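You operate a simulated robot arm through the tools that you are given. There is no shell and no other tool. Be economical: measure what you need, move in short steps, check, and stop when the job is done.

The job below is to be done with a simulated robot arm. You get a single attempt, and the scene is never put back.

Task
Stick the small teal print in the album frame with its number.
Fine: clamp the page first; one click of the wheel gives the one sticky dot; lay it square and right way up, press it flat with the wooden block and put the block back; leave the other small prints alone.

The check looks at the end state, three seconds after you hand in, the way a careful person would. Anything else that was tipped, shoved, dropped, spilled or broken makes it a failure.

Robot
A 7-joint arm with a two-finger parallel gripper, fixed in place. Base frame: the origin is at the foot of the arm, x ahead of it, y to its left, z up. Lengths are in mm, angles in degrees, forces in N, time in s.
Its first joint turns from -166.0 to 166.0 degrees. Payload 4.4 kg.
Tool frame: the origin (TCP) lies between the finger pads and is the grasp point; the fingertips stand 23 mm ahead of it; z points along the fingers, y is the line along which they close. The gripper opens to 94 mm. The fingers are 38 mm wide and 10 mm thick; the gripper's body (54 by 96 mm) begins 39 mm behind the TCP.
Orientation is that of the tool frame in the base frame, as a unit quaternion [x, y, z, w]. With the fingers straight down and closing along the base's y, the tool's x points along the base's -x, its y along +y and its z along -z.

Tools
- The arm moves only by the tool nudge_tool. Its argument "deltas" is text: rows parted by semicolons, each of 7 numbers parted by spaces: the turn, a rotation vector about the tool's x, y, z in degrees, then the shift along the tool's x, y, z in mm, then the closure, from 0 (fully open) to 1 (shut). In form: rx ry rz tx ty tz gripper; .... A call has 1 to 10 rows; each row shifts and turns the commanded pose from where the row before left it, along the tool's axes as they then stand. A row lasts 0.2 s, in which the tool goes at most 50 mm and 8.6 degrees; a call with a longer step from one row to the next is refused whole, and so is a gripper value outside its range. A pose out of reach is approached as far as the arm can. The call stops where the force on the tool passes 70 N (or 10 N more than at its start, if that is more) or the arm is blocked; 0.2 s more then pass. Each finger travels about 72 mm/s and halts on what it meets, pressing with about 36 N; the grip force reading is that of the motor and also rises with nothing between the fingers. The clock runs only during rows and for 0.2 s after the last one: add rows that do not move to give the fingers time. It gives the time, the measured TCP pose, the force on the tool (base axes), the opening and the grip force at its end, in the units of the frame above (readings bear some noise).
- Cameras (640 x 400 px; columns grow to the right, rows downward): "scene" is fixed at [399.4, 653.3, 1375.8]; the picture's right is [-0.77, -0.64, 0.00], its down [-0.31, 0.37, -0.87] and it looks along [0.56, -0.67, -0.49] (base axes); focal length 351 px, centre (320, 200). "wrist" rides on the gripper at [86, 16, -74] in the tool frame; the picture's right is [-0.18, 0.98, 0.00], its down [-0.58, -0.11, -0.81] and it looks along [-0.79, -0.15, 0.59] (tool axes); focal length 243 px, centre (320, 200). There is no depth. A picture from a camera that has moved, and an enlarged one, comes with that camera's place and axes in the base frame and with its lens.
- capture(camera): a new picture of that camera. No time passes.
- enlarge(camera, box): a new picture of the part [left, top, right, bottom] of that camera's present view, enlarged. No time passes.
- job_done(): hands the job in; it is judged then, once.

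Work in short steps. Places have to be worked out from the pictures, the camera data and where the tool is seen: move nearer, look again, correct. Check each grasp and each placing, and mend what went wrong. You have 120 turns and 84 pictures in all, those below and enlarged ones among them. Open the gripper and draw the arm clear of the work before you hand the job in, unless the task says otherwise; then end with one line.

The tools are called as name(argument=value, ...) on one line, values as JSON. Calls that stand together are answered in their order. nudge_tool: Moves the arm, as the interface text tells. Its arguments: {"type":"object","properties":{"deltas":{"type":"string"}},"required":["deltas"]} The other tools are called the same way: capture (camera) takes a picture; enlarge (camera, box) takes an enlarged picture of a part of a camera's view; job_done () hands the job in.

At the start:

```text
clock: 0.0
position: [741.9, -166.0, 1084.3]
tool_rot: [0.0, 1.0, 0.0, 0.001]
force: [0.3, -0.3, -0.1]
grip_width: 94.1
grasp_force: 0.1
```

scene: 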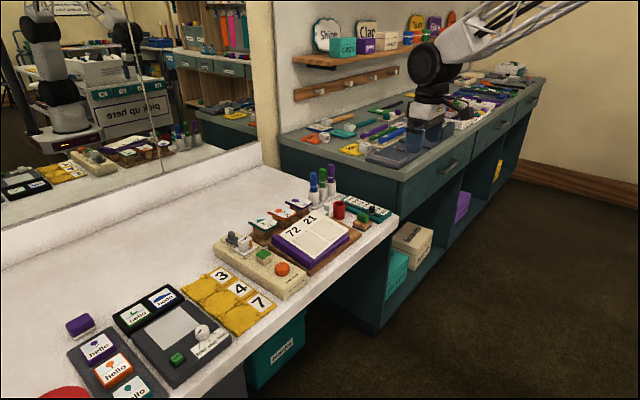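
wrist: 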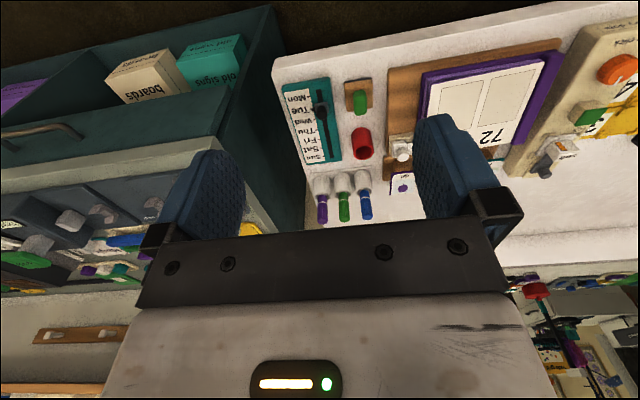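

I start by looking closer at the work area to identify the album, prints, wheel, clamp and block.

enlarge(camera="scene", box=[200, 150, 400, 275])

enlarge(camera="scene", box=[40, 250, 320, 400])

enlarge(camera="wrist", box=[270, 20, 640, 250])

```text
3.20 times, centred on (300, 212) of scene
camera zoom: at [399.4, 653.3, 1375.8], right [-0.77, -0.64, 0.0], down [-0.31, 0.37, -0.87], along [0.56, -0.67, -0.49], focal length 1124 px, centre (384, 160)
```

zoom: 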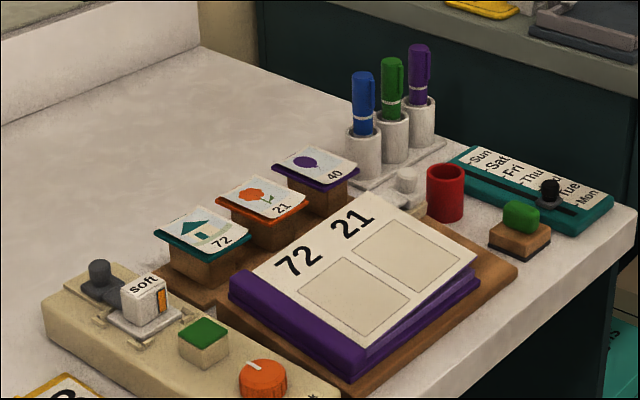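

```text
2.29 times, centred on (180, 325) of scene
camera zoom: at [399.4, 653.3, 1375.8], right [-0.77, -0.64, 0.0], down [-0.31, 0.37, -0.87], along [0.56, -0.67, -0.49], focal length 803 px, centre (640, -86)
```

zoom: 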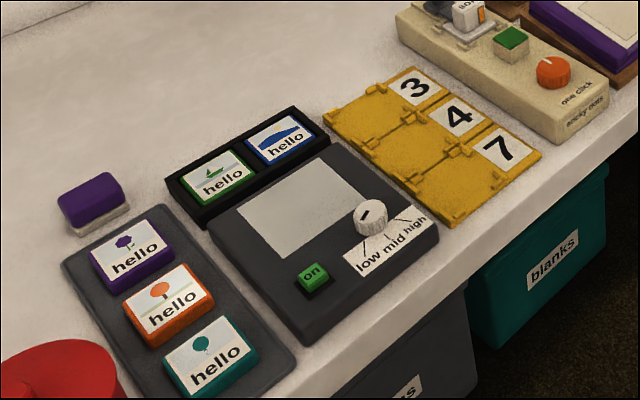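

```text
1.73 times, centred on (455, 135) of wrist
camera zoom: at [655.0, -150.3, 1159.3], right [0.18, 0.98, 0.0], down [0.58, -0.11, 0.81], along [0.79, -0.15, -0.59], focal length 420 px, centre (86, 312)
```

zoom: 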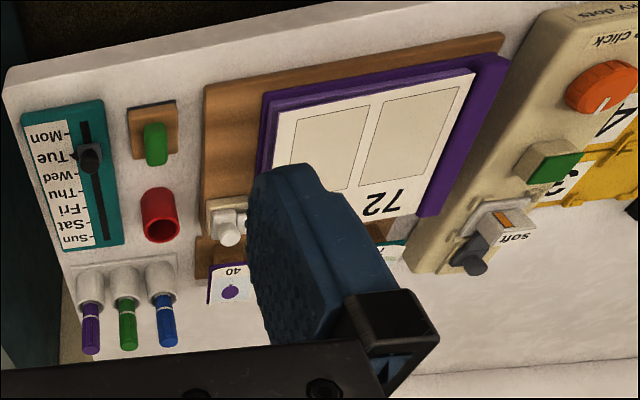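

The teal print (house, 72) sits on a stand behind the album, near x≈1050, y≈110. The album is at about (930, 50). I raise and shift the arm to get a closer wrist view of the album and dispenser.

nudge_tool(deltas="0 0 0 10 38 10 0;0 0 0 10 38 10 0;0 0 0 10 38 10 0;0 0 0 10 38 10 0;0 0 0 10 38 10 0;0 0 0 10 38 10 0")

capture(camera="wrist")

enlarge(camera="scene", box=[210, 215, 310, 305])

enlarge(camera="scene", box=[270, 165, 400, 255])

```text
clock: 1.4
position: [681.6, 63.0, 1022.9]
tool_rot: [0.002, 1.0, 0.0, 0.0]
force: [-0.3, 0.2, -0.7]
grip_width: 93.7
grasp_force: 0.1
```

```text
78 pictures are left
camera wrist: at [594.9, 78.6, 1097.8], right [0.19, 0.98, 0.0], down [0.58, -0.11, 0.81], along [0.79, -0.15, -0.59], focal length 243 px, centre (320, 200)
```

wrist: 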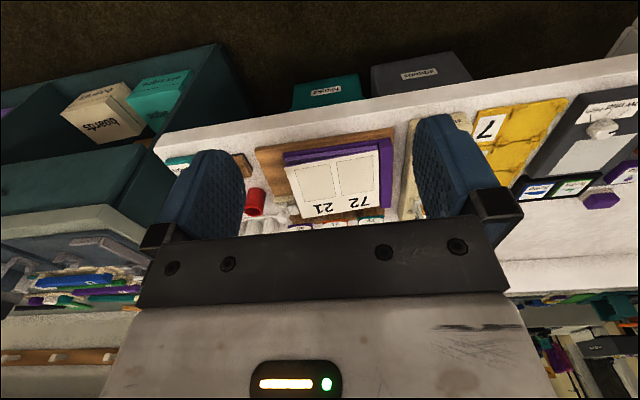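

```text
4.44 times, centred on (260, 260) of scene
camera zoom: at [399.4, 653.3, 1375.8], right [-0.77, -0.64, 0.0], down [-0.31, 0.37, -0.87], along [0.56, -0.67, -0.49], focal length 1561 px, centre (587, -67)
```

zoom: 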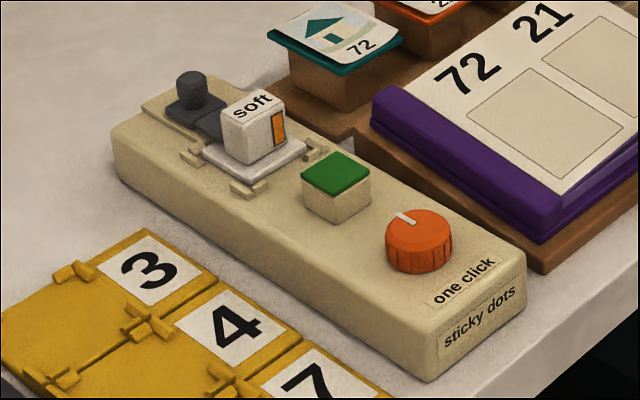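

```text
4.44 times, centred on (335, 210) of scene
camera zoom: at [399.4, 653.3, 1375.8], right [-0.77, -0.64, 0.0], down [-0.31, 0.37, -0.87], along [0.56, -0.67, -0.49], focal length 1561 px, centre (253, 156)
```

zoom: 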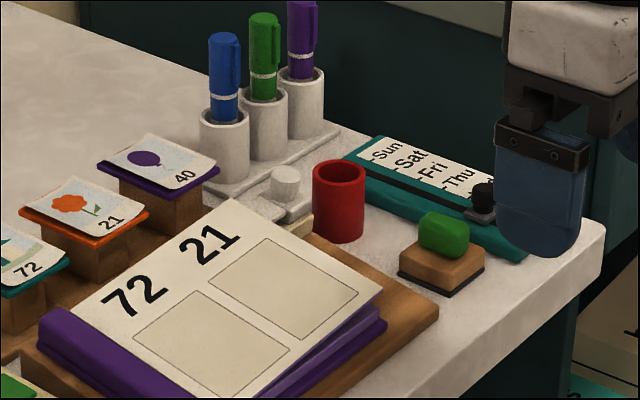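

The view is too far away. I move forward and lower to hover above the album, with the fingertips about 80 mm over it.

nudge_tool(deltas="0 0 0 -35 0 10 0;0 0 0 -35 0 10 0;0 0 0 -35 0 10 0;0 0 0 -35 0 10 0;0 0 0 -35 0 10 0;0 0 0 -35 0 10 0")

capture(camera="wrist")

```text
clock: 2.8
position: [891.6, 61.2, 963.5]
tool_rot: [-0.001, 1.0, 0.0, 0.001]
force: [0.6, -0.3, -0.4]
grip_width: 94.0
grasp_force: 0.1
```

```text
75 pictures are left
camera wrist: at [804.3, 78.3, 1038.2], right [0.18, 0.98, 0.0], down [0.58, -0.11, 0.81], along [0.79, -0.15, -0.59], focal length 243 px, centre (320, 200)
```

wrist: 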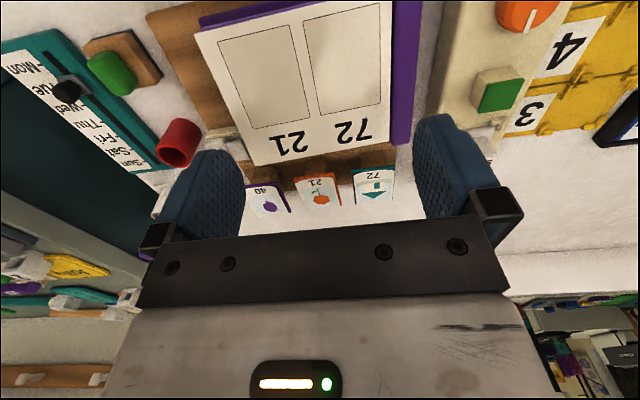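

The prints and album are clear now. Next I look at the clamp right of the album (about (1000,-98)), so I move along −y.

nudge_tool(deltas="0 0 0 -8 -38 0 0;0 0 0 -8 -38 0 0;0 0 0 -8 -38 0 0;0 0 0 -8 -38 0 0")

capture(camera="wrist")

enlarge(camera="wrist", box=[240, 60, 440, 240])

```text
clock: 3.8
position: [923.4, -89.4, 965.6]
tool_rot: [0.0, 1.0, 0.0, 0.0]
force: [-0.9, 0.2, -0.3]
grip_width: 93.9
grasp_force: 0.1
```

```text
74 pictures are left
camera wrist: at [837.0, -74.0, 1039.3], right [0.18, 0.98, 0.0], down [0.58, -0.11, 0.81], along [0.79, -0.15, -0.59], focal length 243 px, centre (320, 200)
```

wrist: 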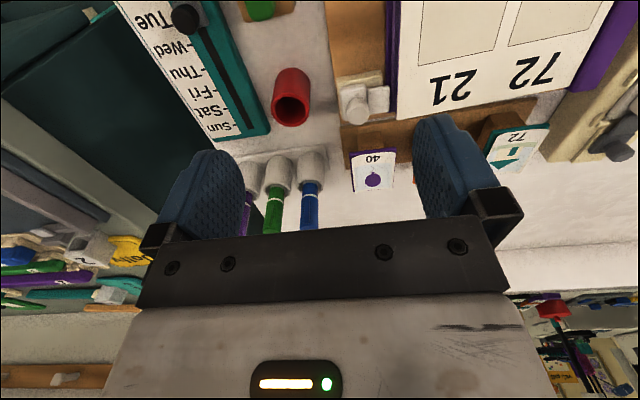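

```text
2.22 times, centred on (340, 150) of wrist
camera zoom: at [837.0, -74.0, 1039.3], right [0.18, 0.98, 0.0], down [0.58, -0.11, 0.81], along [0.79, -0.15, -0.59], focal length 539 px, centre (276, 311)
```

zoom: 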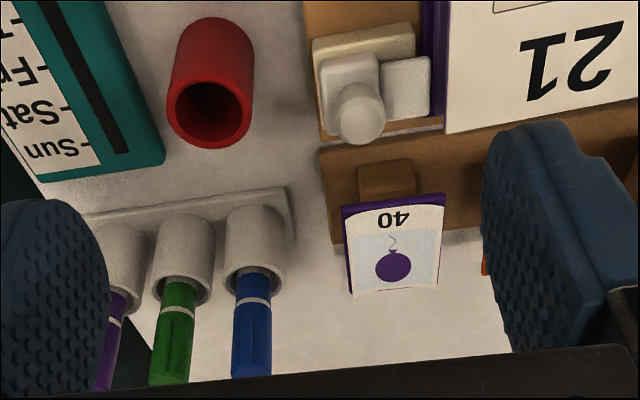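

The clamp is a slider: a knob at about (975,-65, top z≈832) with a jaw that should slide +y over the page edge. The red cup is close by, so I'll grip the knob closing along x. I rotate the tool −90° about its z while still high.

nudge_tool(deltas="0 0 -8.5 0 0 0 0;0 0 -8.5 0 0 0 0;0 0 -8.5 0 0 0 0;0 0 -8.5 0 0 0 0;0 0 -8.5 0 0 0 0;0 0 -8.5 0 0 0 0;0 0 -8.5 0 0 0 0;0 0 -8.5 0 0 0 0;0 0 -8.5 0 0 0 0;0 0 -8.5 0 0 0 0")

nudge_tool(deltas="0 0 -5 0 0 0 0.3;0 0 0 -5 25 10 0.5;0 0 0 -5 25 10 0.5;0 0 0 0 0 15 0.5;0 0 0 0 0 0 0.5")

capture(camera="wrist")

enlarge(camera="scene", box=[270, 165, 400, 255])

```text
clock: 6.0
position: [924.5, -88.8, 963.8]
tool_rot: [-0.676, 0.737, 0.0, 0.0]
force: [-0.1, 0.4, -0.1]
grip_width: 94.1
grasp_force: 0.1
```

```text
clock: 7.2
position: [876.3, -79.0, 930.4]
tool_rot: [-0.706, 0.708, -0.001, 0.001]
force: [-0.1, 0.1, -0.1]
grip_width: 47.2
grasp_force: 0.0
```

```text
72 pictures are left
camera wrist: at [858.3, -165.8, 1004.9], right [-0.98, 0.18, 0.0], down [0.11, 0.58, 0.81], along [0.15, 0.79, -0.59], focal length 243 px, centre (320, 200)
```

wrist: 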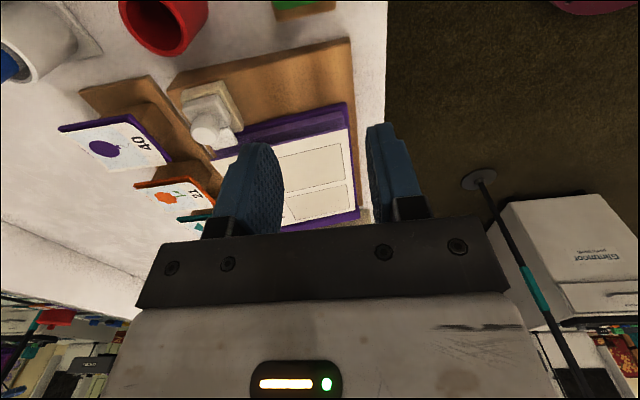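

```text
4.44 times, centred on (335, 210) of scene
camera zoom: at [399.4, 653.3, 1375.8], right [-0.77, -0.64, 0.0], down [-0.31, 0.37, -0.87], along [0.56, -0.67, -0.49], focal length 1561 px, centre (253, 156)
```

zoom: 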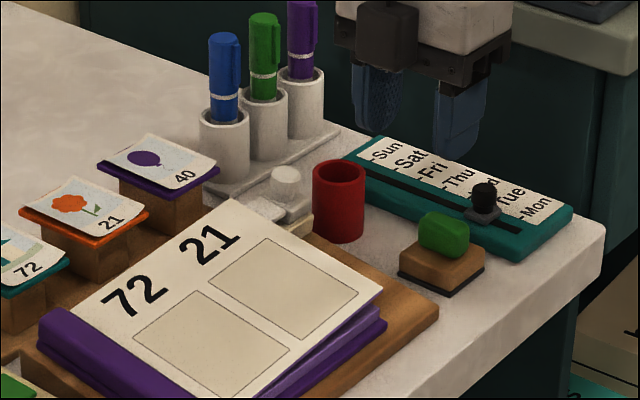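

Triangulating again puts the knob top at about (970,-62, 848). The page slopes from z≈820 at its front to z≈840 at its back. I move above the knob with the gripper half open and look.

nudge_tool(deltas="0 0 0 -3 -32 3 0.5;0 0 0 -3 -31 3 0.5;0 0 0 -3 -31 3 0.5;0 0 0 0 0 10 0.5;0 0 0 0 0 0 0.5")

capture(camera="wrist")

enlarge(camera="scene", box=[250, 145, 380, 235])

```text
clock: 8.4
position: [967.8, -71.5, 911.5]
tool_rot: [-0.707, 0.707, 0.0, -0.001]
force: [-0.3, 0.1, -0.4]
grip_width: 47.0
grasp_force: 0.0
```

```text
70 pictures are left
camera wrist: at [951.7, -157.6, 986.1], right [-0.98, 0.18, 0.0], down [0.11, 0.58, 0.81], along [0.15, 0.79, -0.59], focal length 243 px, centre (320, 200)
```

wrist: 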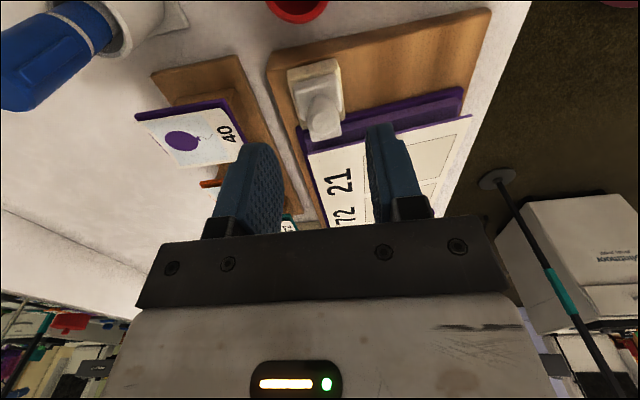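

```text
4.44 times, centred on (315, 190) of scene
camera zoom: at [399.4, 653.3, 1375.8], right [-0.77, -0.64, 0.0], down [-0.31, 0.37, -0.87], along [0.56, -0.67, -0.49], focal length 1561 px, centre (342, 244)
```

zoom: 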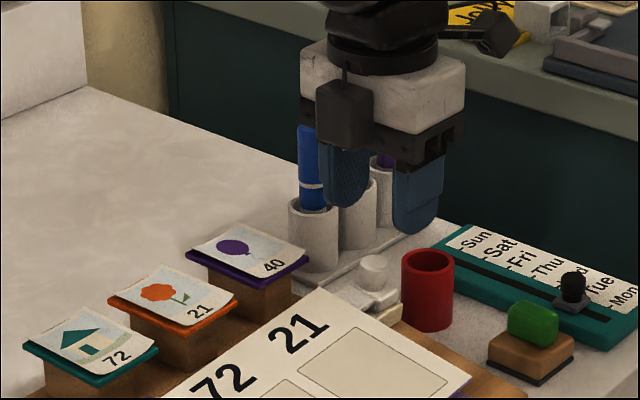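

I zoom the wrist view in on the knob and jaw to check alignment.

enlarge(camera="wrist", box=[240, 40, 440, 220])

```text
2.22 times, centred on (340, 130) of wrist
camera zoom: at [951.7, -157.6, 986.1], right [-0.98, 0.18, 0.0], down [0.11, 0.58, 0.81], along [0.15, 0.79, -0.59], focal length 539 px, centre (276, 356)
```

zoom: 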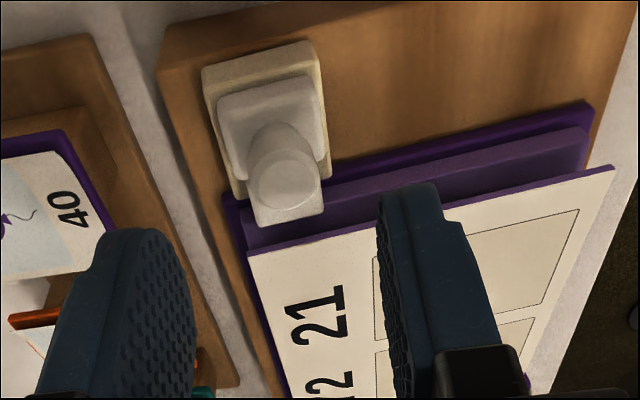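

The knob centre is at about (969,-60), well between the fingers. I descend to TCP z≈857 and then close on it.

nudge_tool(deltas="0 0 0 0 0 15 0.5;0 0 0 0 0 15 0.5;0 0 0 0 0 15 0.5;0 0 0 0 0 9 0.5;0 0 0 0 0 0 0.5")

capture(camera="wrist")

enlarge(camera="scene", box=[270, 165, 370, 235])

```text
clock: 9.6
position: [966.9, -70.8, 856.8]
tool_rot: [0.707, -0.707, 0.0, 0.0]
force: [-0.8, 0.1, 0.0]
grip_width: 46.9
grasp_force: 0.1
```

```text
67 pictures are left
camera wrist: at [951.1, -158.3, 931.3], right [-0.98, 0.18, 0.0], down [0.11, 0.58, 0.81], along [0.15, 0.79, -0.59], focal length 243 px, centre (320, 200)
```

wrist: 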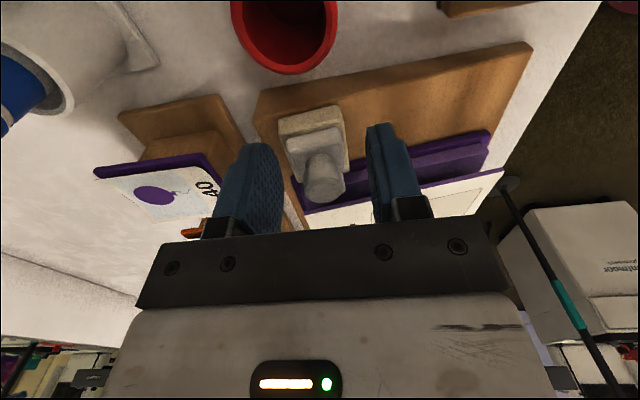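

```text
5.71 times, centred on (320, 200) of scene
camera zoom: at [399.4, 653.3, 1375.8], right [-0.77, -0.64, 0.0], down [-0.31, 0.37, -0.87], along [0.56, -0.67, -0.49], focal length 2007 px, centre (320, 200)
```

zoom: 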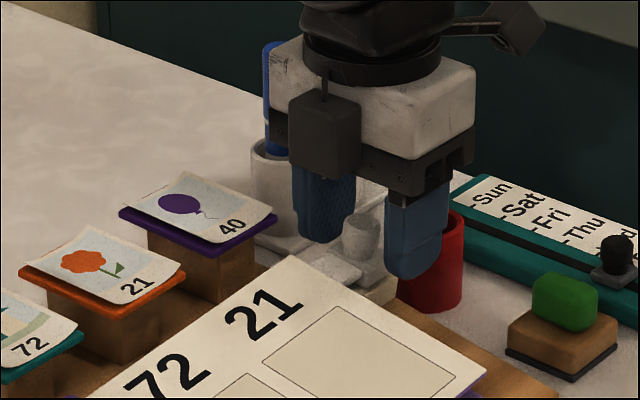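

The fingers straddle the knob, so I close on it.

nudge_tool(deltas="0 0 0 0 0 0 0.8;0 0 0 0 0 0 0.85;0 0 0 0 0 0 0.85;0 0 0 0 0 0 0.85")

```text
clock: 10.6
position: [967.8, -71.2, 856.8]
tool_rot: [0.708, -0.706, 0.001, -0.001]
force: [39.1, 0.0, -1.5]
grip_width: 31.4
grasp_force: 19.3
```

The +x finger touched first, so the knob centre is nearer x≈973. I back off, shift +6 mm in x and close again.

nudge_tool(deltas="0 0 0 0 0 0 0.6;0 0 0 0 0 0 0.6;0 0 0 0 -6 0 0.6;0 0 0 0 0 0 0.85;0 0 0 0 0 0 0.85;0 0 0 0 0 0 0.85")

```text
clock: 12.0
position: [972.4, -69.9, 855.7]
tool_rot: [-0.707, 0.708, 0.001, 0.0]
force: [-47.7, -0.4, 7.6]
grip_width: 35.4
grasp_force: 24.1
```

It touches the other side now, so the tips are low, on the roughly 29 mm wide slider block centred at x≈969. I recentre, rise 5 mm and close on the knob itself.

nudge_tool(deltas="0 0 0 0 0 0 0.55;0 0 0 0 0 0 0.55;0 0 0 0 3.2 -5 0.55;0 0 0 0 0 0 0.55;0 0 0 0 0 0 0.85;0 0 0 0 0 0 0.85;0 0 0 0 0 0 0.85")

```text
clock: 13.6
position: [970.9, -71.1, 861.0]
tool_rot: [0.707, -0.707, 0.0, 0.0]
force: [5.6, -0.2, -1.4]
grip_width: 25.7
grasp_force: 44.9
```

It is gripped evenly at 25.7 mm. Now I slide the clamp +y by about 12 mm in small steps.

nudge_tool(deltas="0 0 0 -3 0 0 0.85;0 0 0 -3 0 0 0.85;0 0 0 -3 0 0 0.85;0 0 0 -3 0 0 0.85;0 0 0 0 0 0 0.85")

enlarge(camera="scene", box=[270, 165, 370, 235])

enlarge(camera="wrist", box=[220, 80, 420, 240])

```text
clock: 14.8
position: [970.7, -59.5, 861.3]
tool_rot: [0.708, -0.707, 0.001, -0.001]
force: [7.2, -0.2, 5.1]
grip_width: 25.5
grasp_force: 44.4
```

```text
5.71 times, centred on (320, 200) of scene
camera zoom: at [399.4, 653.3, 1375.8], right [-0.77, -0.64, 0.0], down [-0.31, 0.37, -0.87], along [0.56, -0.67, -0.49], focal length 2007 px, centre (320, 200)
```

zoom: 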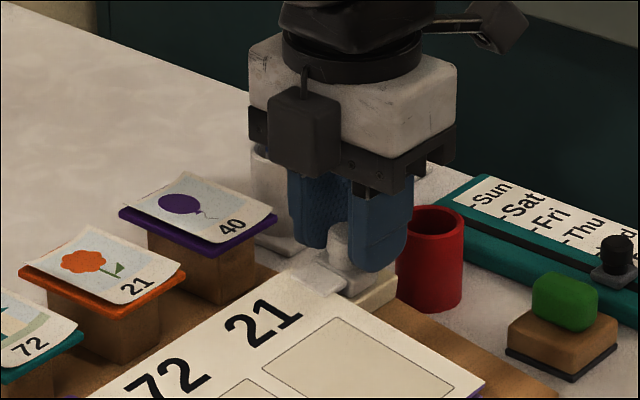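

```text
2.50 times, centred on (320, 160) of wrist
camera zoom: at [954.2, -146.2, 936.1], right [-0.98, 0.18, 0.0], down [0.11, 0.58, 0.81], along [0.15, 0.79, -0.59], focal length 606 px, centre (320, 300)
```

zoom: 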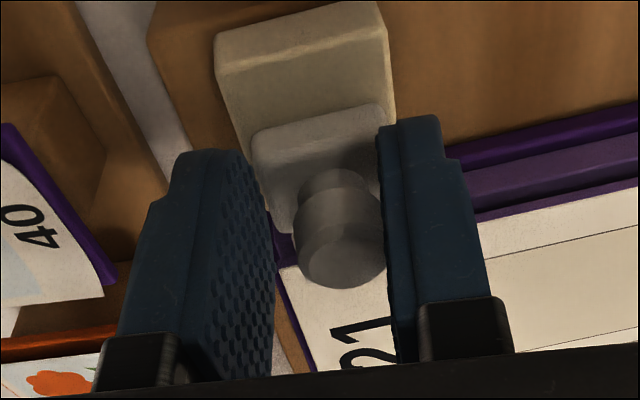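

The slider moves freely. I continue in small steps, watching for an end stop.

nudge_tool(deltas="0 0 0 -2.5 0 0 0.85;0 0 0 -2.5 0 0 0.85;0 0 0 -2.5 0 0 0.85;0 0 0 0 0 0 0.85")

enlarge(camera="scene", box=[290, 185, 350, 230])

```text
clock: 15.8
position: [971.6, -51.5, 862.0]
tool_rot: [0.707, -0.707, -0.001, -0.001]
force: [10.9, -2.5, 2.6]
grip_width: 26.0
grasp_force: 45.4
```

```text
8.89 times, centred on (320, 208) of scene
camera zoom: at [399.4, 653.3, 1375.8], right [-0.77, -0.64, 0.0], down [-0.31, 0.37, -0.87], along [0.56, -0.67, -0.49], focal length 3121 px, centre (320, 133)
```

zoom: 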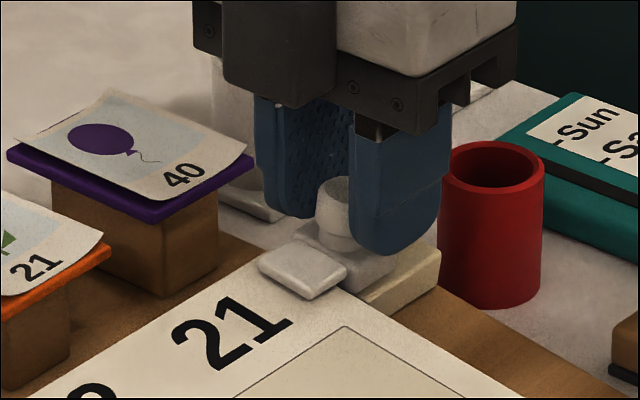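

The jaw now lies over the page edge. I push a little further to find the end of travel.

nudge_tool(deltas="0 0 0 -2 0 0 0.85;0 0 0 -2 0 0 0.85;0 0 0 -2 0 0 0.85;0 0 0 0 0 0 0.85")

enlarge(camera="scene", box=[290, 185, 350, 230])

```text
clock: 16.8
position: [972.1, -46.1, 861.2]
tool_rot: [-0.707, 0.708, 0.0, -0.001]
force: [-3.4, -35.9, 9.8]
grip_width: 25.8
grasp_force: 45.0
```

```text
8.89 times, centred on (320, 208) of scene
camera zoom: at [399.4, 653.3, 1375.8], right [-0.77, -0.64, 0.0], down [-0.31, 0.37, -0.87], along [0.56, -0.67, -0.49], focal length 3121 px, centre (320, 133)
```

zoom: 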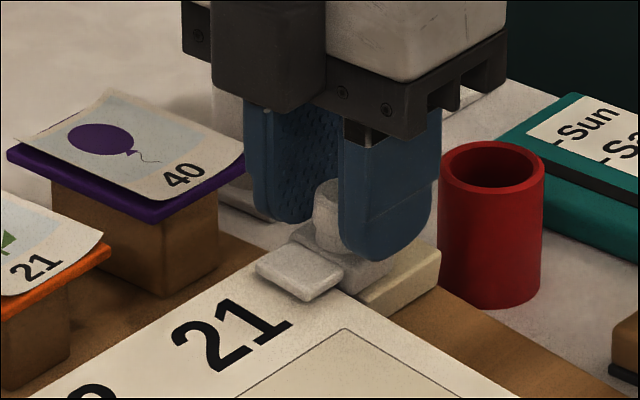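

The slider hit its end stop (−36 N) and the jaw lies over the page corner. I release, rise and move toward the dispenser.

nudge_tool(deltas="0 0 0 1 0 0 0.6;0 0 0 0 0 0 0.4;0 0 0 0 0 0 0.4;0 0 0 0 0 -20 0.4;0 0 0 0 0 -35 0.3;0 0 0 0 0 -35 0;0 0 0 -45 10 -10 0;0 0 0 -45 15 0 0;0 0 0 -45 15 0 0;0 0 0 -45 15 0 0")

nudge_tool(deltas="0 0 8.5 -20 15 0 0;0 0 8.5 0 0 0 0;0 0 8.5 0 0 0 0;0 0 8.5 0 0 0 0;0 0 8.5 0 0 0 0;0 0 8.5 0 0 0 0;0 0 8.5 0 0 0 0;0 0 8.5 0 0 0 0;0 0 8.5 0 0 0 0;0 0 8.5 0 0 0 0")

nudge_tool(deltas="0 0 5 0 0 0 0;0 0 0 0 0 0 0")

capture(camera="wrist")

enlarge(camera="scene", box=[200, 165, 400, 305])

```text
clock: 19.0
position: [916.7, 135.1, 962.8]
tool_rot: [-0.706, 0.708, 0.001, 0.0]
force: [-0.3, 0.8, 0.3]
grip_width: 94.0
grasp_force: 0.1
```

```text
clock: 21.2
position: [900.1, 154.0, 961.3]
tool_rot: [-0.043, 0.999, -0.001, 0.0]
force: [0.5, 0.6, 1.0]
grip_width: 94.2
grasp_force: 0.1
```

```text
clock: 21.8
position: [902.0, 153.0, 962.3]
tool_rot: [0.001, 1.0, 0.0, 0.0]
force: [-0.7, 0.0, -0.8]
grip_width: 94.2
grasp_force: 0.0
```

```text
61 pictures are left
camera wrist: at [813.9, 169.2, 1036.4], right [0.19, 0.98, 0.0], down [0.58, -0.11, 0.81], along [0.79, -0.15, -0.59], focal length 243 px, centre (320, 200)
```

wrist: 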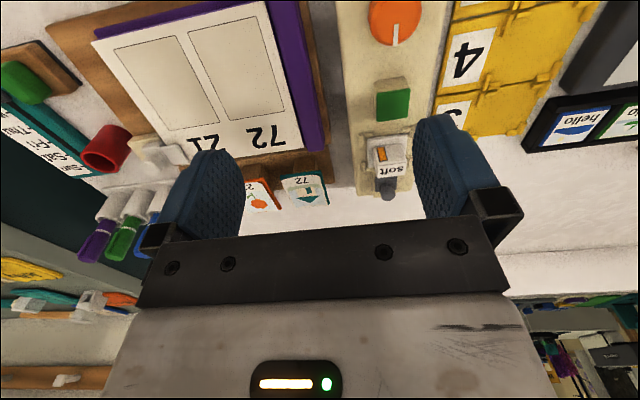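

```text
2.86 times, centred on (300, 235) of scene
camera zoom: at [399.4, 653.3, 1375.8], right [-0.77, -0.64, 0.0], down [-0.31, 0.37, -0.87], along [0.56, -0.67, -0.49], focal length 1003 px, centre (377, 100)
```

zoom: 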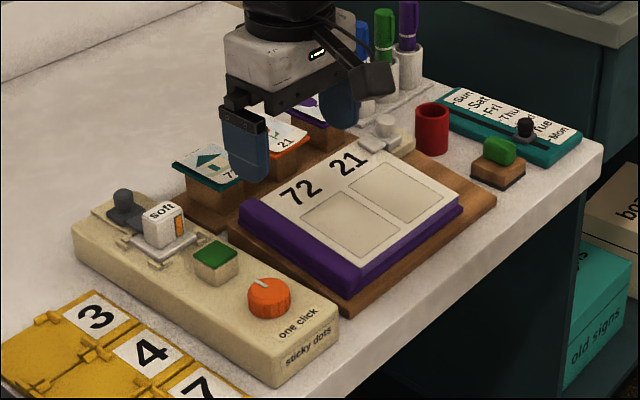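

The clamp stayed in place. Now I zoom in on the dispenser from the wrist.

enlarge(camera="wrist", box=[330, 0, 470, 100])

enlarge(camera="wrist", box=[270, 100, 430, 220])

```text
4.00 times, centred on (400, 50) of wrist
camera zoom: at [813.9, 169.2, 1036.4], right [0.19, 0.98, 0.0], down [0.58, -0.11, 0.81], along [0.79, -0.15, -0.59], focal length 970 px, centre (0, 800)
```

zoom: 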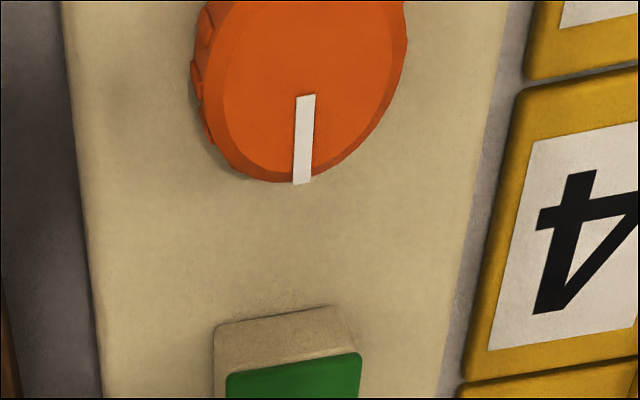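

```text
3.33 times, centred on (350, 160) of wrist
camera zoom: at [813.9, 169.2, 1036.4], right [0.19, 0.98, 0.0], down [0.58, -0.11, 0.81], along [0.79, -0.15, -0.59], focal length 809 px, centre (220, 333)
```

zoom: 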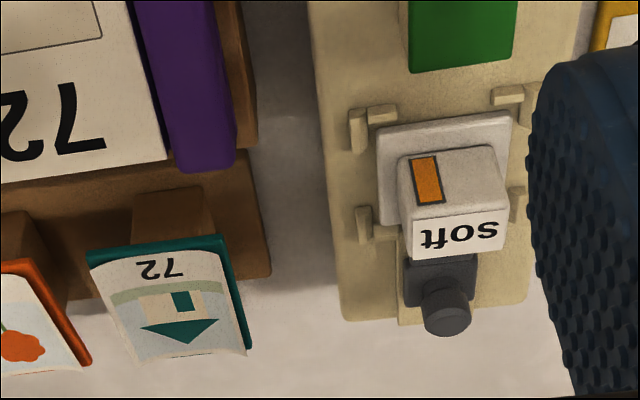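

I zoom the scene camera on the wheel to look for a direction mark or detents.

enlarge(camera="scene", box=[255, 235, 325, 300])

enlarge(camera="scene", box=[220, 225, 290, 275])

```text
6.15 times, centred on (290, 268) of scene
camera zoom: at [399.4, 653.3, 1375.8], right [-0.77, -0.64, 0.0], down [-0.31, 0.37, -0.87], along [0.56, -0.67, -0.49], focal length 2161 px, centre (505, -215)
```

zoom: 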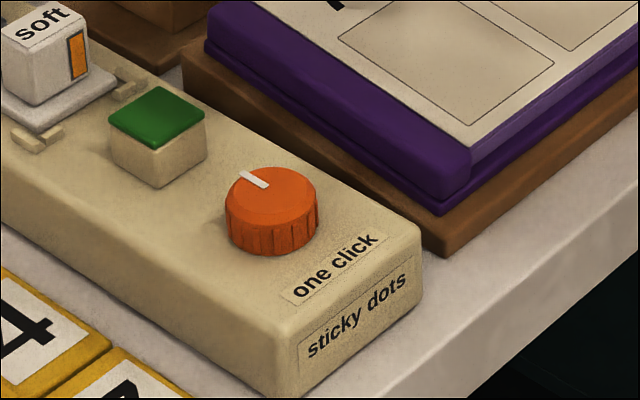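

```text
8.00 times, centred on (255, 250) of scene
camera zoom: at [399.4, 653.3, 1375.8], right [-0.77, -0.64, 0.0], down [-0.31, 0.37, -0.87], along [0.56, -0.67, -0.49], focal length 2809 px, centre (840, -200)
```

zoom: 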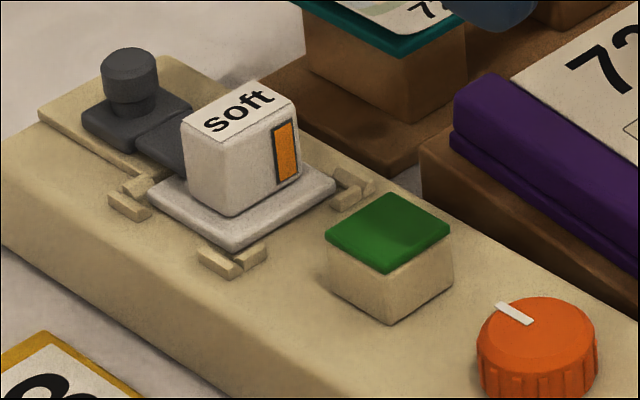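

No direction marks are visible. The wheel is at about (885, 212, top z≈830). I move above it with the gripper partly closed and check alignment.

nudge_tool(deltas="0 0 0 6 20 20 0.4;0 0 0 6 20 20 0.4;0 0 0 5 19 20 0.4;0 0 0 0 0 20 0.4;0 0 0 0 0 0 0.4")

capture(camera="wrist")

enlarge(camera="scene", box=[230, 210, 330, 290])

```text
clock: 23.0
position: [883.3, 212.2, 881.2]
tool_rot: [0.0, 1.0, 0.0, 0.0]
force: [-0.4, -0.3, 0.2]
grip_width: 56.5
grasp_force: 0.1
```

```text
55 pictures are left
camera wrist: at [796.6, 228.5, 955.6], right [0.18, 0.98, 0.0], down [0.58, -0.11, 0.81], along [0.79, -0.15, -0.59], focal length 243 px, centre (320, 200)
```

wrist: 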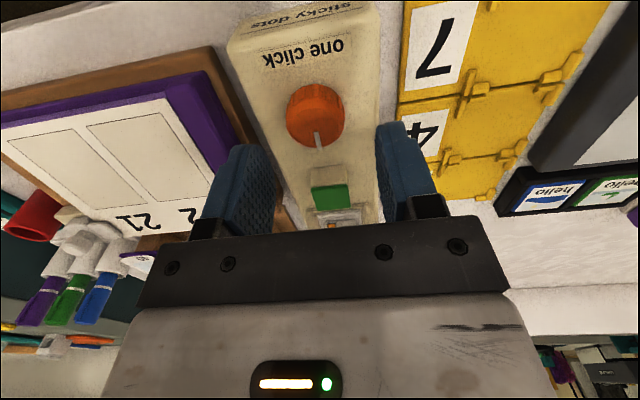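

```text
5.00 times, centred on (280, 250) of scene
camera zoom: at [399.4, 653.3, 1375.8], right [-0.77, -0.64, 0.0], down [-0.31, 0.37, -0.87], along [0.56, -0.67, -0.49], focal length 1756 px, centre (520, -50)
```

zoom: 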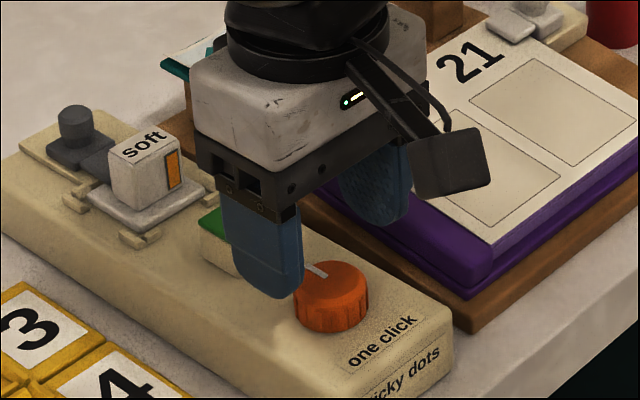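

The wheel is centred between the fingers at about (884, 211). I descend so the fingertips reach about z 817 and close gently.

nudge_tool(deltas="0 0 0 0 -1 14 0.4;0 0 0 0 0 14 0.4;0 0 0 0 0 12 0.4;0 0 0 0 0 0 0.4;0 0 0 0 0 0 0.7;0 0 0 0 0 0 0.7;0 0 0 0 0 0 0.7")

```text
clock: 24.6
position: [885.2, 210.3, 843.4]
tool_rot: [0.001, 1.0, 0.0, 0.0]
force: [9.0, -34.1, 30.3]
grip_width: 36.6
grasp_force: 9.0
```

There is a lateral force of −34 N in y and an upward force of 30 N. The −y finger touched first, so I reopen and read the force.

nudge_tool(deltas="0 0 0 0 0 0 0.4;0 0 0 0 0 0 0.4")

capture(camera="wrist")

enlarge(camera="scene", box=[240, 220, 320, 290])

```text
clock: 25.2
position: [885.6, 213.6, 842.5]
tool_rot: [0.0, 1.0, 0.001, 0.001]
force: [8.7, 28.7, 36.5]
grip_width: 43.9
grasp_force: 0.2
```

```text
53 pictures are left
camera wrist: at [797.9, 229.5, 917.8], right [0.18, 0.98, 0.0], down [0.58, -0.11, 0.81], along [0.79, -0.15, -0.59], focal length 243 px, centre (320, 200)
```

wrist: 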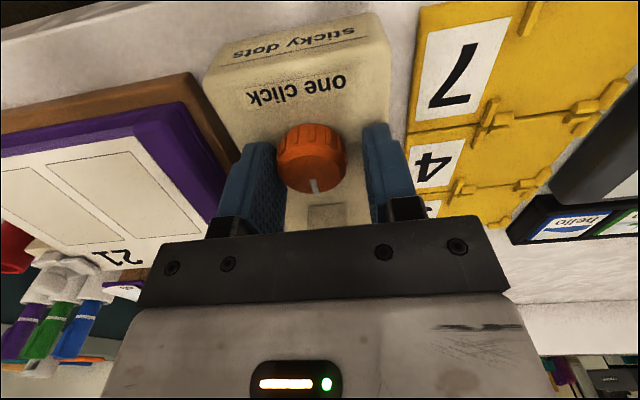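

```text
5.71 times, centred on (280, 255) of scene
camera zoom: at [399.4, 653.3, 1375.8], right [-0.77, -0.64, 0.0], down [-0.31, 0.37, -0.87], along [0.56, -0.67, -0.49], focal length 2007 px, centre (549, -114)
```

zoom: 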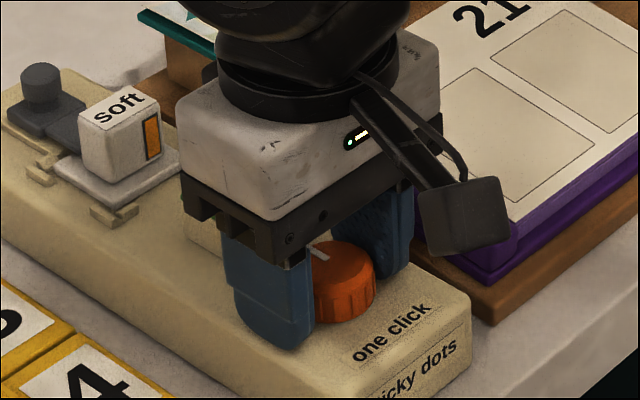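

The fingertips are resting on the dispenser body (top z≈820). I raise 6 mm, then close again on the wheel.

nudge_tool(deltas="0 0 0 0 0 -7 0.4;0 0 0 0 0 0 0.4;0 0 0 0 -2 0 0.4;0 0 0 0 0 0 0.7;0 0 0 0 0 0 0.7;0 0 0 0 0 0 0.7")

```text
clock: 26.6
position: [885.8, 210.3, 846.5]
tool_rot: [0.0, 1.0, 0.0, -0.001]
force: [-4.9, 2.1, -6.5]
grip_width: 33.4
grasp_force: 45.2
```

It is now gripped evenly at 33.4 mm. I turn clockwise (seen from above) in small steps and watch for the click and the dot.

nudge_tool(deltas="0 0 5 0 0 0 0.7;0 0 5 0 0 0 0.7;0 0 5 0 0 0 0.7;0 0 0 0 0 0 0.7")

enlarge(camera="scene", box=[215, 220, 315, 290])

```text
clock: 27.6
position: [883.0, 209.4, 848.7]
tool_rot: [0.131, 0.991, 0.001, 0.0]
force: [21.9, 14.0, -27.8]
grip_width: 33.5
grasp_force: 44.8
```

```text
5.71 times, centred on (265, 255) of scene
camera zoom: at [399.4, 653.3, 1375.8], right [-0.77, -0.64, 0.0], down [-0.31, 0.37, -0.87], along [0.56, -0.67, -0.49], focal length 2007 px, centre (634, -114)
```

zoom: 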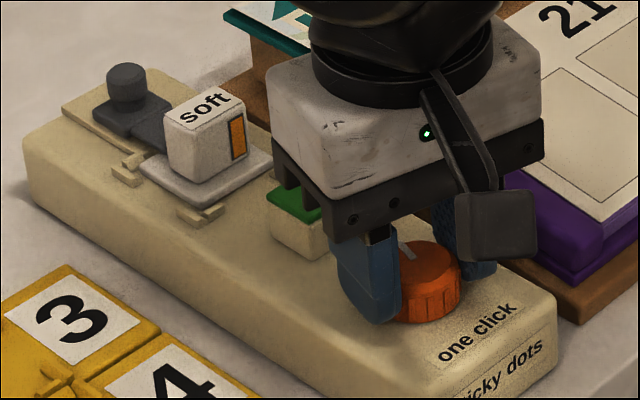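

I cannot tell yet whether the wheel turned. I turn another 15° and look again.

nudge_tool(deltas="0 0 5 0 0 0 0.7;0 0 5 0 0 0 0.7;0 0 5 0 0 0 0.7;0 0 0 0 0 0 0.7")

enlarge(camera="scene", box=[260, 240, 310, 280])

enlarge(camera="wrist", box=[240, 80, 400, 240])

```text
clock: 28.6
position: [883.8, 211.3, 848.6]
tool_rot: [0.259, 0.966, 0.001, -0.001]
force: [26.9, 22.7, -31.4]
grip_width: 33.6
grasp_force: 44.8
```

```text
10.00 times, centred on (285, 260) of scene
camera zoom: at [399.4, 653.3, 1375.8], right [-0.77, -0.64, 0.0], down [-0.31, 0.37, -0.87], along [0.56, -0.67, -0.49], focal length 3512 px, centre (670, -400)
```

zoom: 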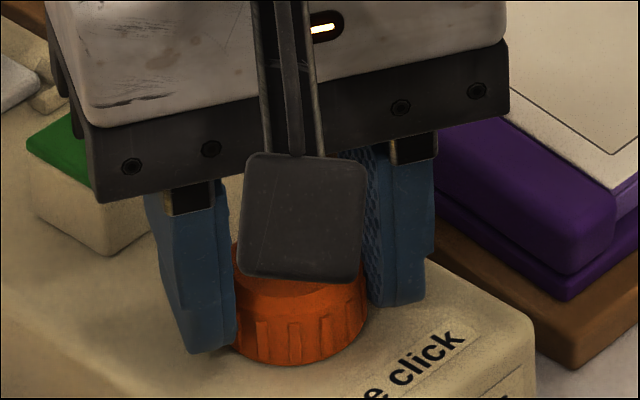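

```text
2.50 times, centred on (320, 160) of wrist
camera zoom: at [816.4, 266.8, 923.1], right [0.65, 0.76, 0.0], down [0.45, -0.39, 0.81], along [0.61, -0.53, -0.59], focal length 606 px, centre (320, 300)
```

zoom: 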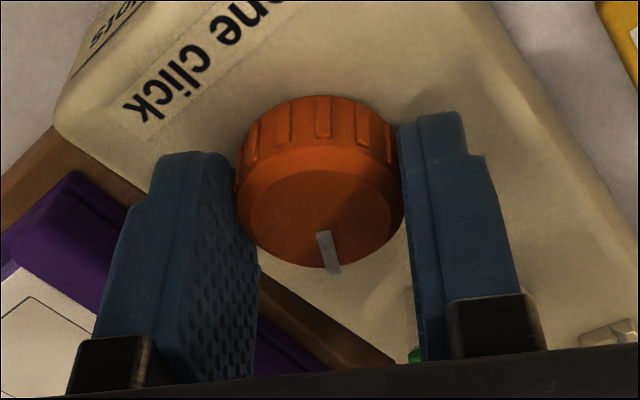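

The pointer turned with the tool by about 30°. To avoid a double click I release here and look at the wheel and pad.

nudge_tool(deltas="0 0 0 0 0 0 0.4;0 0 0 0 0 0 0.4;0 0 0 0 0 -30 0.4;0 0 0 0 0 -35 0.4;0 0 0 40 0 -10 0.4;0 0 0 40 0 0 0.4;0 0 0 0 0 0 0.4")

enlarge(camera="scene", box=[215, 220, 315, 290])

capture(camera="wrist")

```text
clock: 30.2
position: [813.0, 250.4, 922.2]
tool_rot: [0.259, 0.966, 0.0, 0.0]
force: [0.0, 0.1, 0.7]
grip_width: 56.3
grasp_force: 0.0
```

```text
5.71 times, centred on (265, 255) of scene
camera zoom: at [399.4, 653.3, 1375.8], right [-0.77, -0.64, 0.0], down [-0.31, 0.37, -0.87], along [0.56, -0.67, -0.49], focal length 2007 px, centre (634, -114)
```

zoom: 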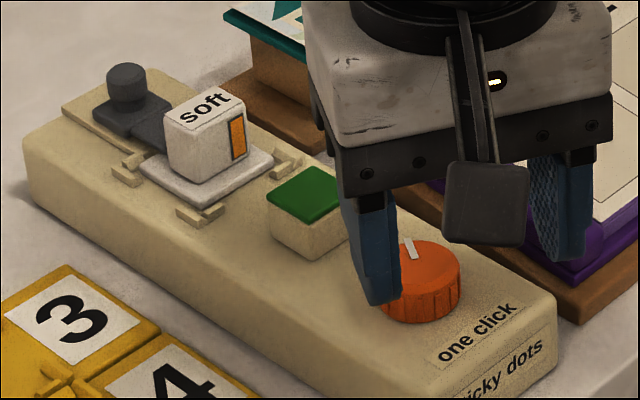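

```text
47 pictures are left
camera wrist: at [745.7, 306.2, 997.5], right [0.65, 0.76, 0.0], down [0.45, -0.39, 0.81], along [0.61, -0.53, -0.59], focal length 243 px, centre (320, 200)
```

wrist: 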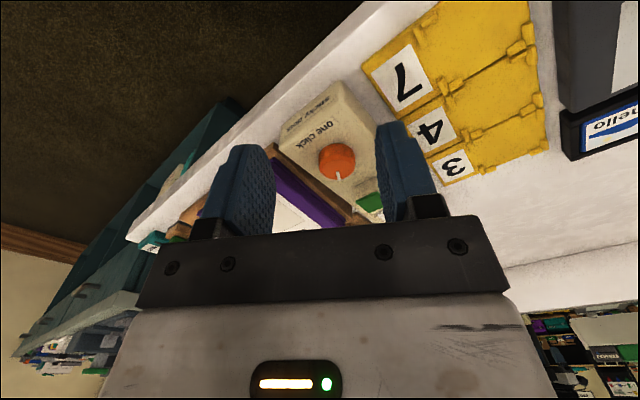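

The wheel stayed at its new angle of about 30°. I zoom on the green pad and cartridge for any dot.

enlarge(camera="scene", box=[235, 230, 295, 275])

```text
8.89 times, centred on (265, 252) of scene
camera zoom: at [399.4, 653.3, 1375.8], right [-0.77, -0.64, 0.0], down [-0.31, 0.37, -0.87], along [0.56, -0.67, -0.49], focal length 3121 px, centre (809, -267)
```

zoom: 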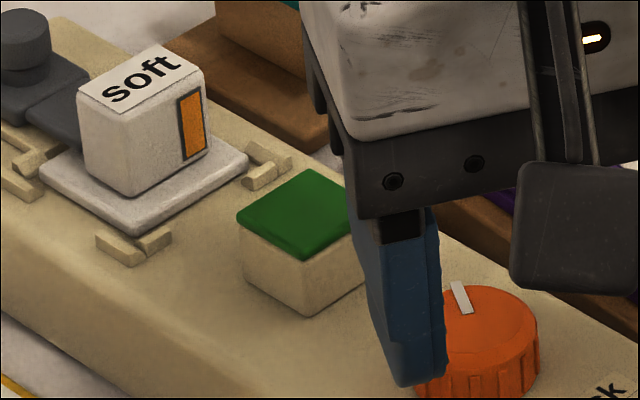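

No dot yet. The click may need more angle. I return, grip the wheel again and turn another 15°.

nudge_tool(deltas="0 0 0 -40 0 0 0.4;0 0 0 -40 0 10 0.4;0 0 0 0 0 35 0.4;0 0 0 0 0 31 0.4;0 0 0 0 0 0 0.4;0 0 0 0 0 0 0.7;0 0 0 0 0 0 0.7;0 0 0 0 0 0 0.7")

nudge_tool(deltas="0 0 5 0 0 0 0.7;0 0 5 0 0 0 0.7;0 0 5 0 0 0 0.7;0 0 0 0 0 0 0.7")

nudge_tool(deltas="0 0 0 0 0 0 0.4;0 0 0 0 0 0 0.4;0 0 0 0 0 -30 0.4;0 0 0 0 0 -35 0.4;0 0 0 40 0 -10 0.4;0 0 0 40 0 0 0.4;0 0 0 0 0 0 0.4")

enlarge(camera="scene", box=[235, 230, 295, 275])

```text
clock: 32.0
position: [882.8, 208.0, 845.8]
tool_rot: [0.258, 0.966, 0.0, 0.0]
force: [9.2, 16.7, -7.0]
grip_width: 36.6
grasp_force: 8.8
```

```text
clock: 33.0
position: [884.3, 210.1, 846.1]
tool_rot: [0.384, 0.923, 0.0, 0.0]
force: [11.3, 10.3, -4.2]
grip_width: 34.8
grasp_force: 7.5
```

```text
clock: 34.6
position: [825.1, 264.5, 923.9]
tool_rot: [0.382, 0.924, 0.0, 0.0]
force: [0.9, -0.5, -0.5]
grip_width: 56.6
grasp_force: 0.0
```

```text
8.89 times, centred on (265, 252) of scene
camera zoom: at [399.4, 653.3, 1375.8], right [-0.77, -0.64, 0.0], down [-0.31, 0.37, -0.87], along [0.56, -0.67, -0.49], focal length 3121 px, centre (809, -267)
```

zoom: 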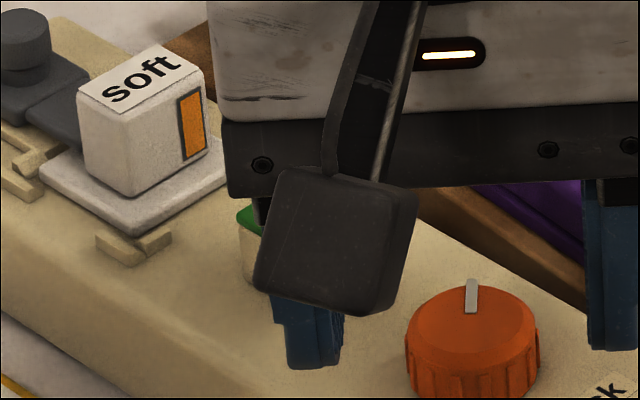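

The pointer is now at about 45°. The pad is hidden, so I move the arm further off to look.

nudge_tool(deltas="0 0 0 30 -30 -10 0.4;0 0 0 30 -35 -10 0.4;0 0 0 0 -40 0 0.4;0 0 0 0 0 0 0.4")

enlarge(camera="scene", box=[215, 220, 315, 290])

```text
clock: 35.6
position: [709.0, 237.1, 943.1]
tool_rot: [0.383, 0.924, 0.0, -0.001]
force: [0.2, 0.1, 0.5]
grip_width: 56.6
grasp_force: 0.0
```

```text
5.71 times, centred on (265, 255) of scene
camera zoom: at [399.4, 653.3, 1375.8], right [-0.77, -0.64, 0.0], down [-0.31, 0.37, -0.87], along [0.56, -0.67, -0.49], focal length 2007 px, centre (634, -114)
```

zoom: 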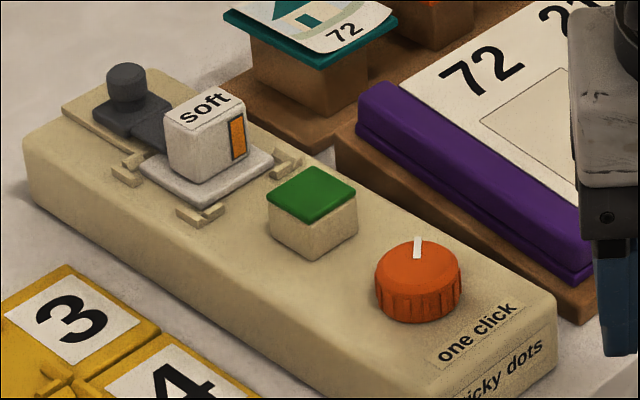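

Still no dot with the pointer at about 45°. I return and turn another 15°, keeping a view of the pad.

nudge_tool(deltas="0 0 0 0 40 0 0.4;0 0 0 -30 35 10 0.4;0 0 0 -30 30 10 0.4;0 0 0 -40 0 0 0.4;0 0 0 -40 0 10 0.4;0 0 0 0 0 35 0.4;0 0 0 0 0 30 0.4;0 0 0 0 0 0 0.4")

nudge_tool(deltas="0 0 0 0 0 0 0.75;0 0 0 0 0 0 0.75;0 0 0 0 0 0 0.75;0 0 5 0 0 0 0.75;0 0 5 0 0 0 0.75;0 0 5 0 0 0 0.75;0 0 0 0 0 0 0.75")

enlarge(camera="scene", box=[235, 230, 295, 275])

```text
clock: 37.4
position: [883.9, 210.6, 846.5]
tool_rot: [0.383, 0.924, 0.001, 0.0]
force: [0.4, 0.5, 0.3]
grip_width: 56.4
grasp_force: 0.0
```

```text
clock: 39.0
position: [883.6, 209.8, 847.0]
tool_rot: [0.501, 0.866, 0.001, -0.001]
force: [4.0, 14.7, -7.9]
grip_width: 33.6
grasp_force: 44.8
```

```text
8.89 times, centred on (265, 252) of scene
camera zoom: at [399.4, 653.3, 1375.8], right [-0.77, -0.64, 0.0], down [-0.31, 0.37, -0.87], along [0.56, -0.67, -0.49], focal length 3121 px, centre (809, -267)
```

zoom: 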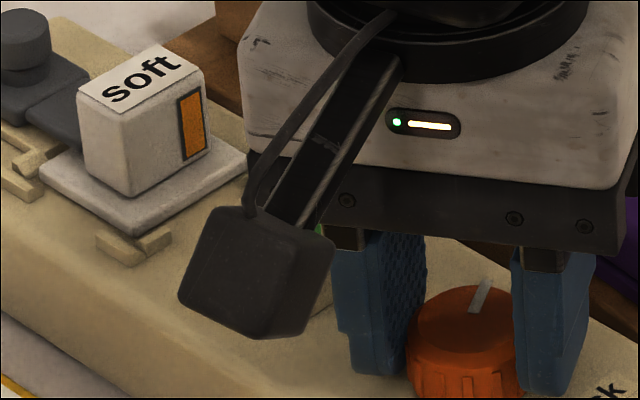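

The wheel is now at about 60°. I release and withdraw to look at the pad again.

nudge_tool(deltas="0 0 0 0 0 0 0.4;0 0 0 0 0 0 0.4;0 0 0 0 0 -30 0.4;0 0 0 0 0 -35 0.4;0 0 0 35 -20 0 0.4;0 0 0 20 -40 0 0.4;0 0 0 10 -45 0 0.4;0 0 0 10 -45 0 0.4;0 0 0 0 0 0 0.4")

enlarge(camera="scene", box=[215, 220, 315, 290])

```text
clock: 41.0
position: [716.4, 199.2, 912.6]
tool_rot: [0.499, 0.867, 0.001, 0.0]
force: [-0.1, -0.2, -0.1]
grip_width: 56.6
grasp_force: 0.1
```

```text
5.71 times, centred on (265, 255) of scene
camera zoom: at [399.4, 653.3, 1375.8], right [-0.77, -0.64, 0.0], down [-0.31, 0.37, -0.87], along [0.56, -0.67, -0.49], focal length 2007 px, centre (634, -114)
```

zoom: 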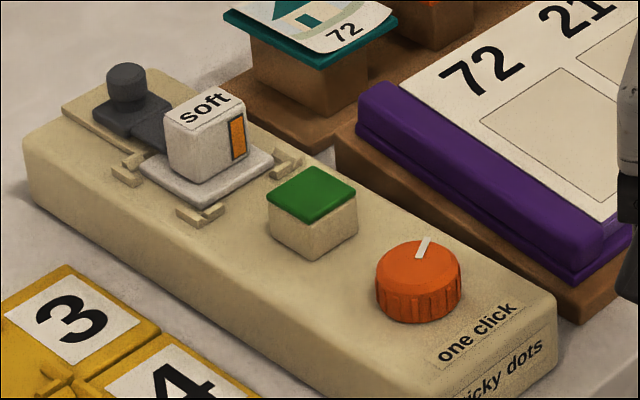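

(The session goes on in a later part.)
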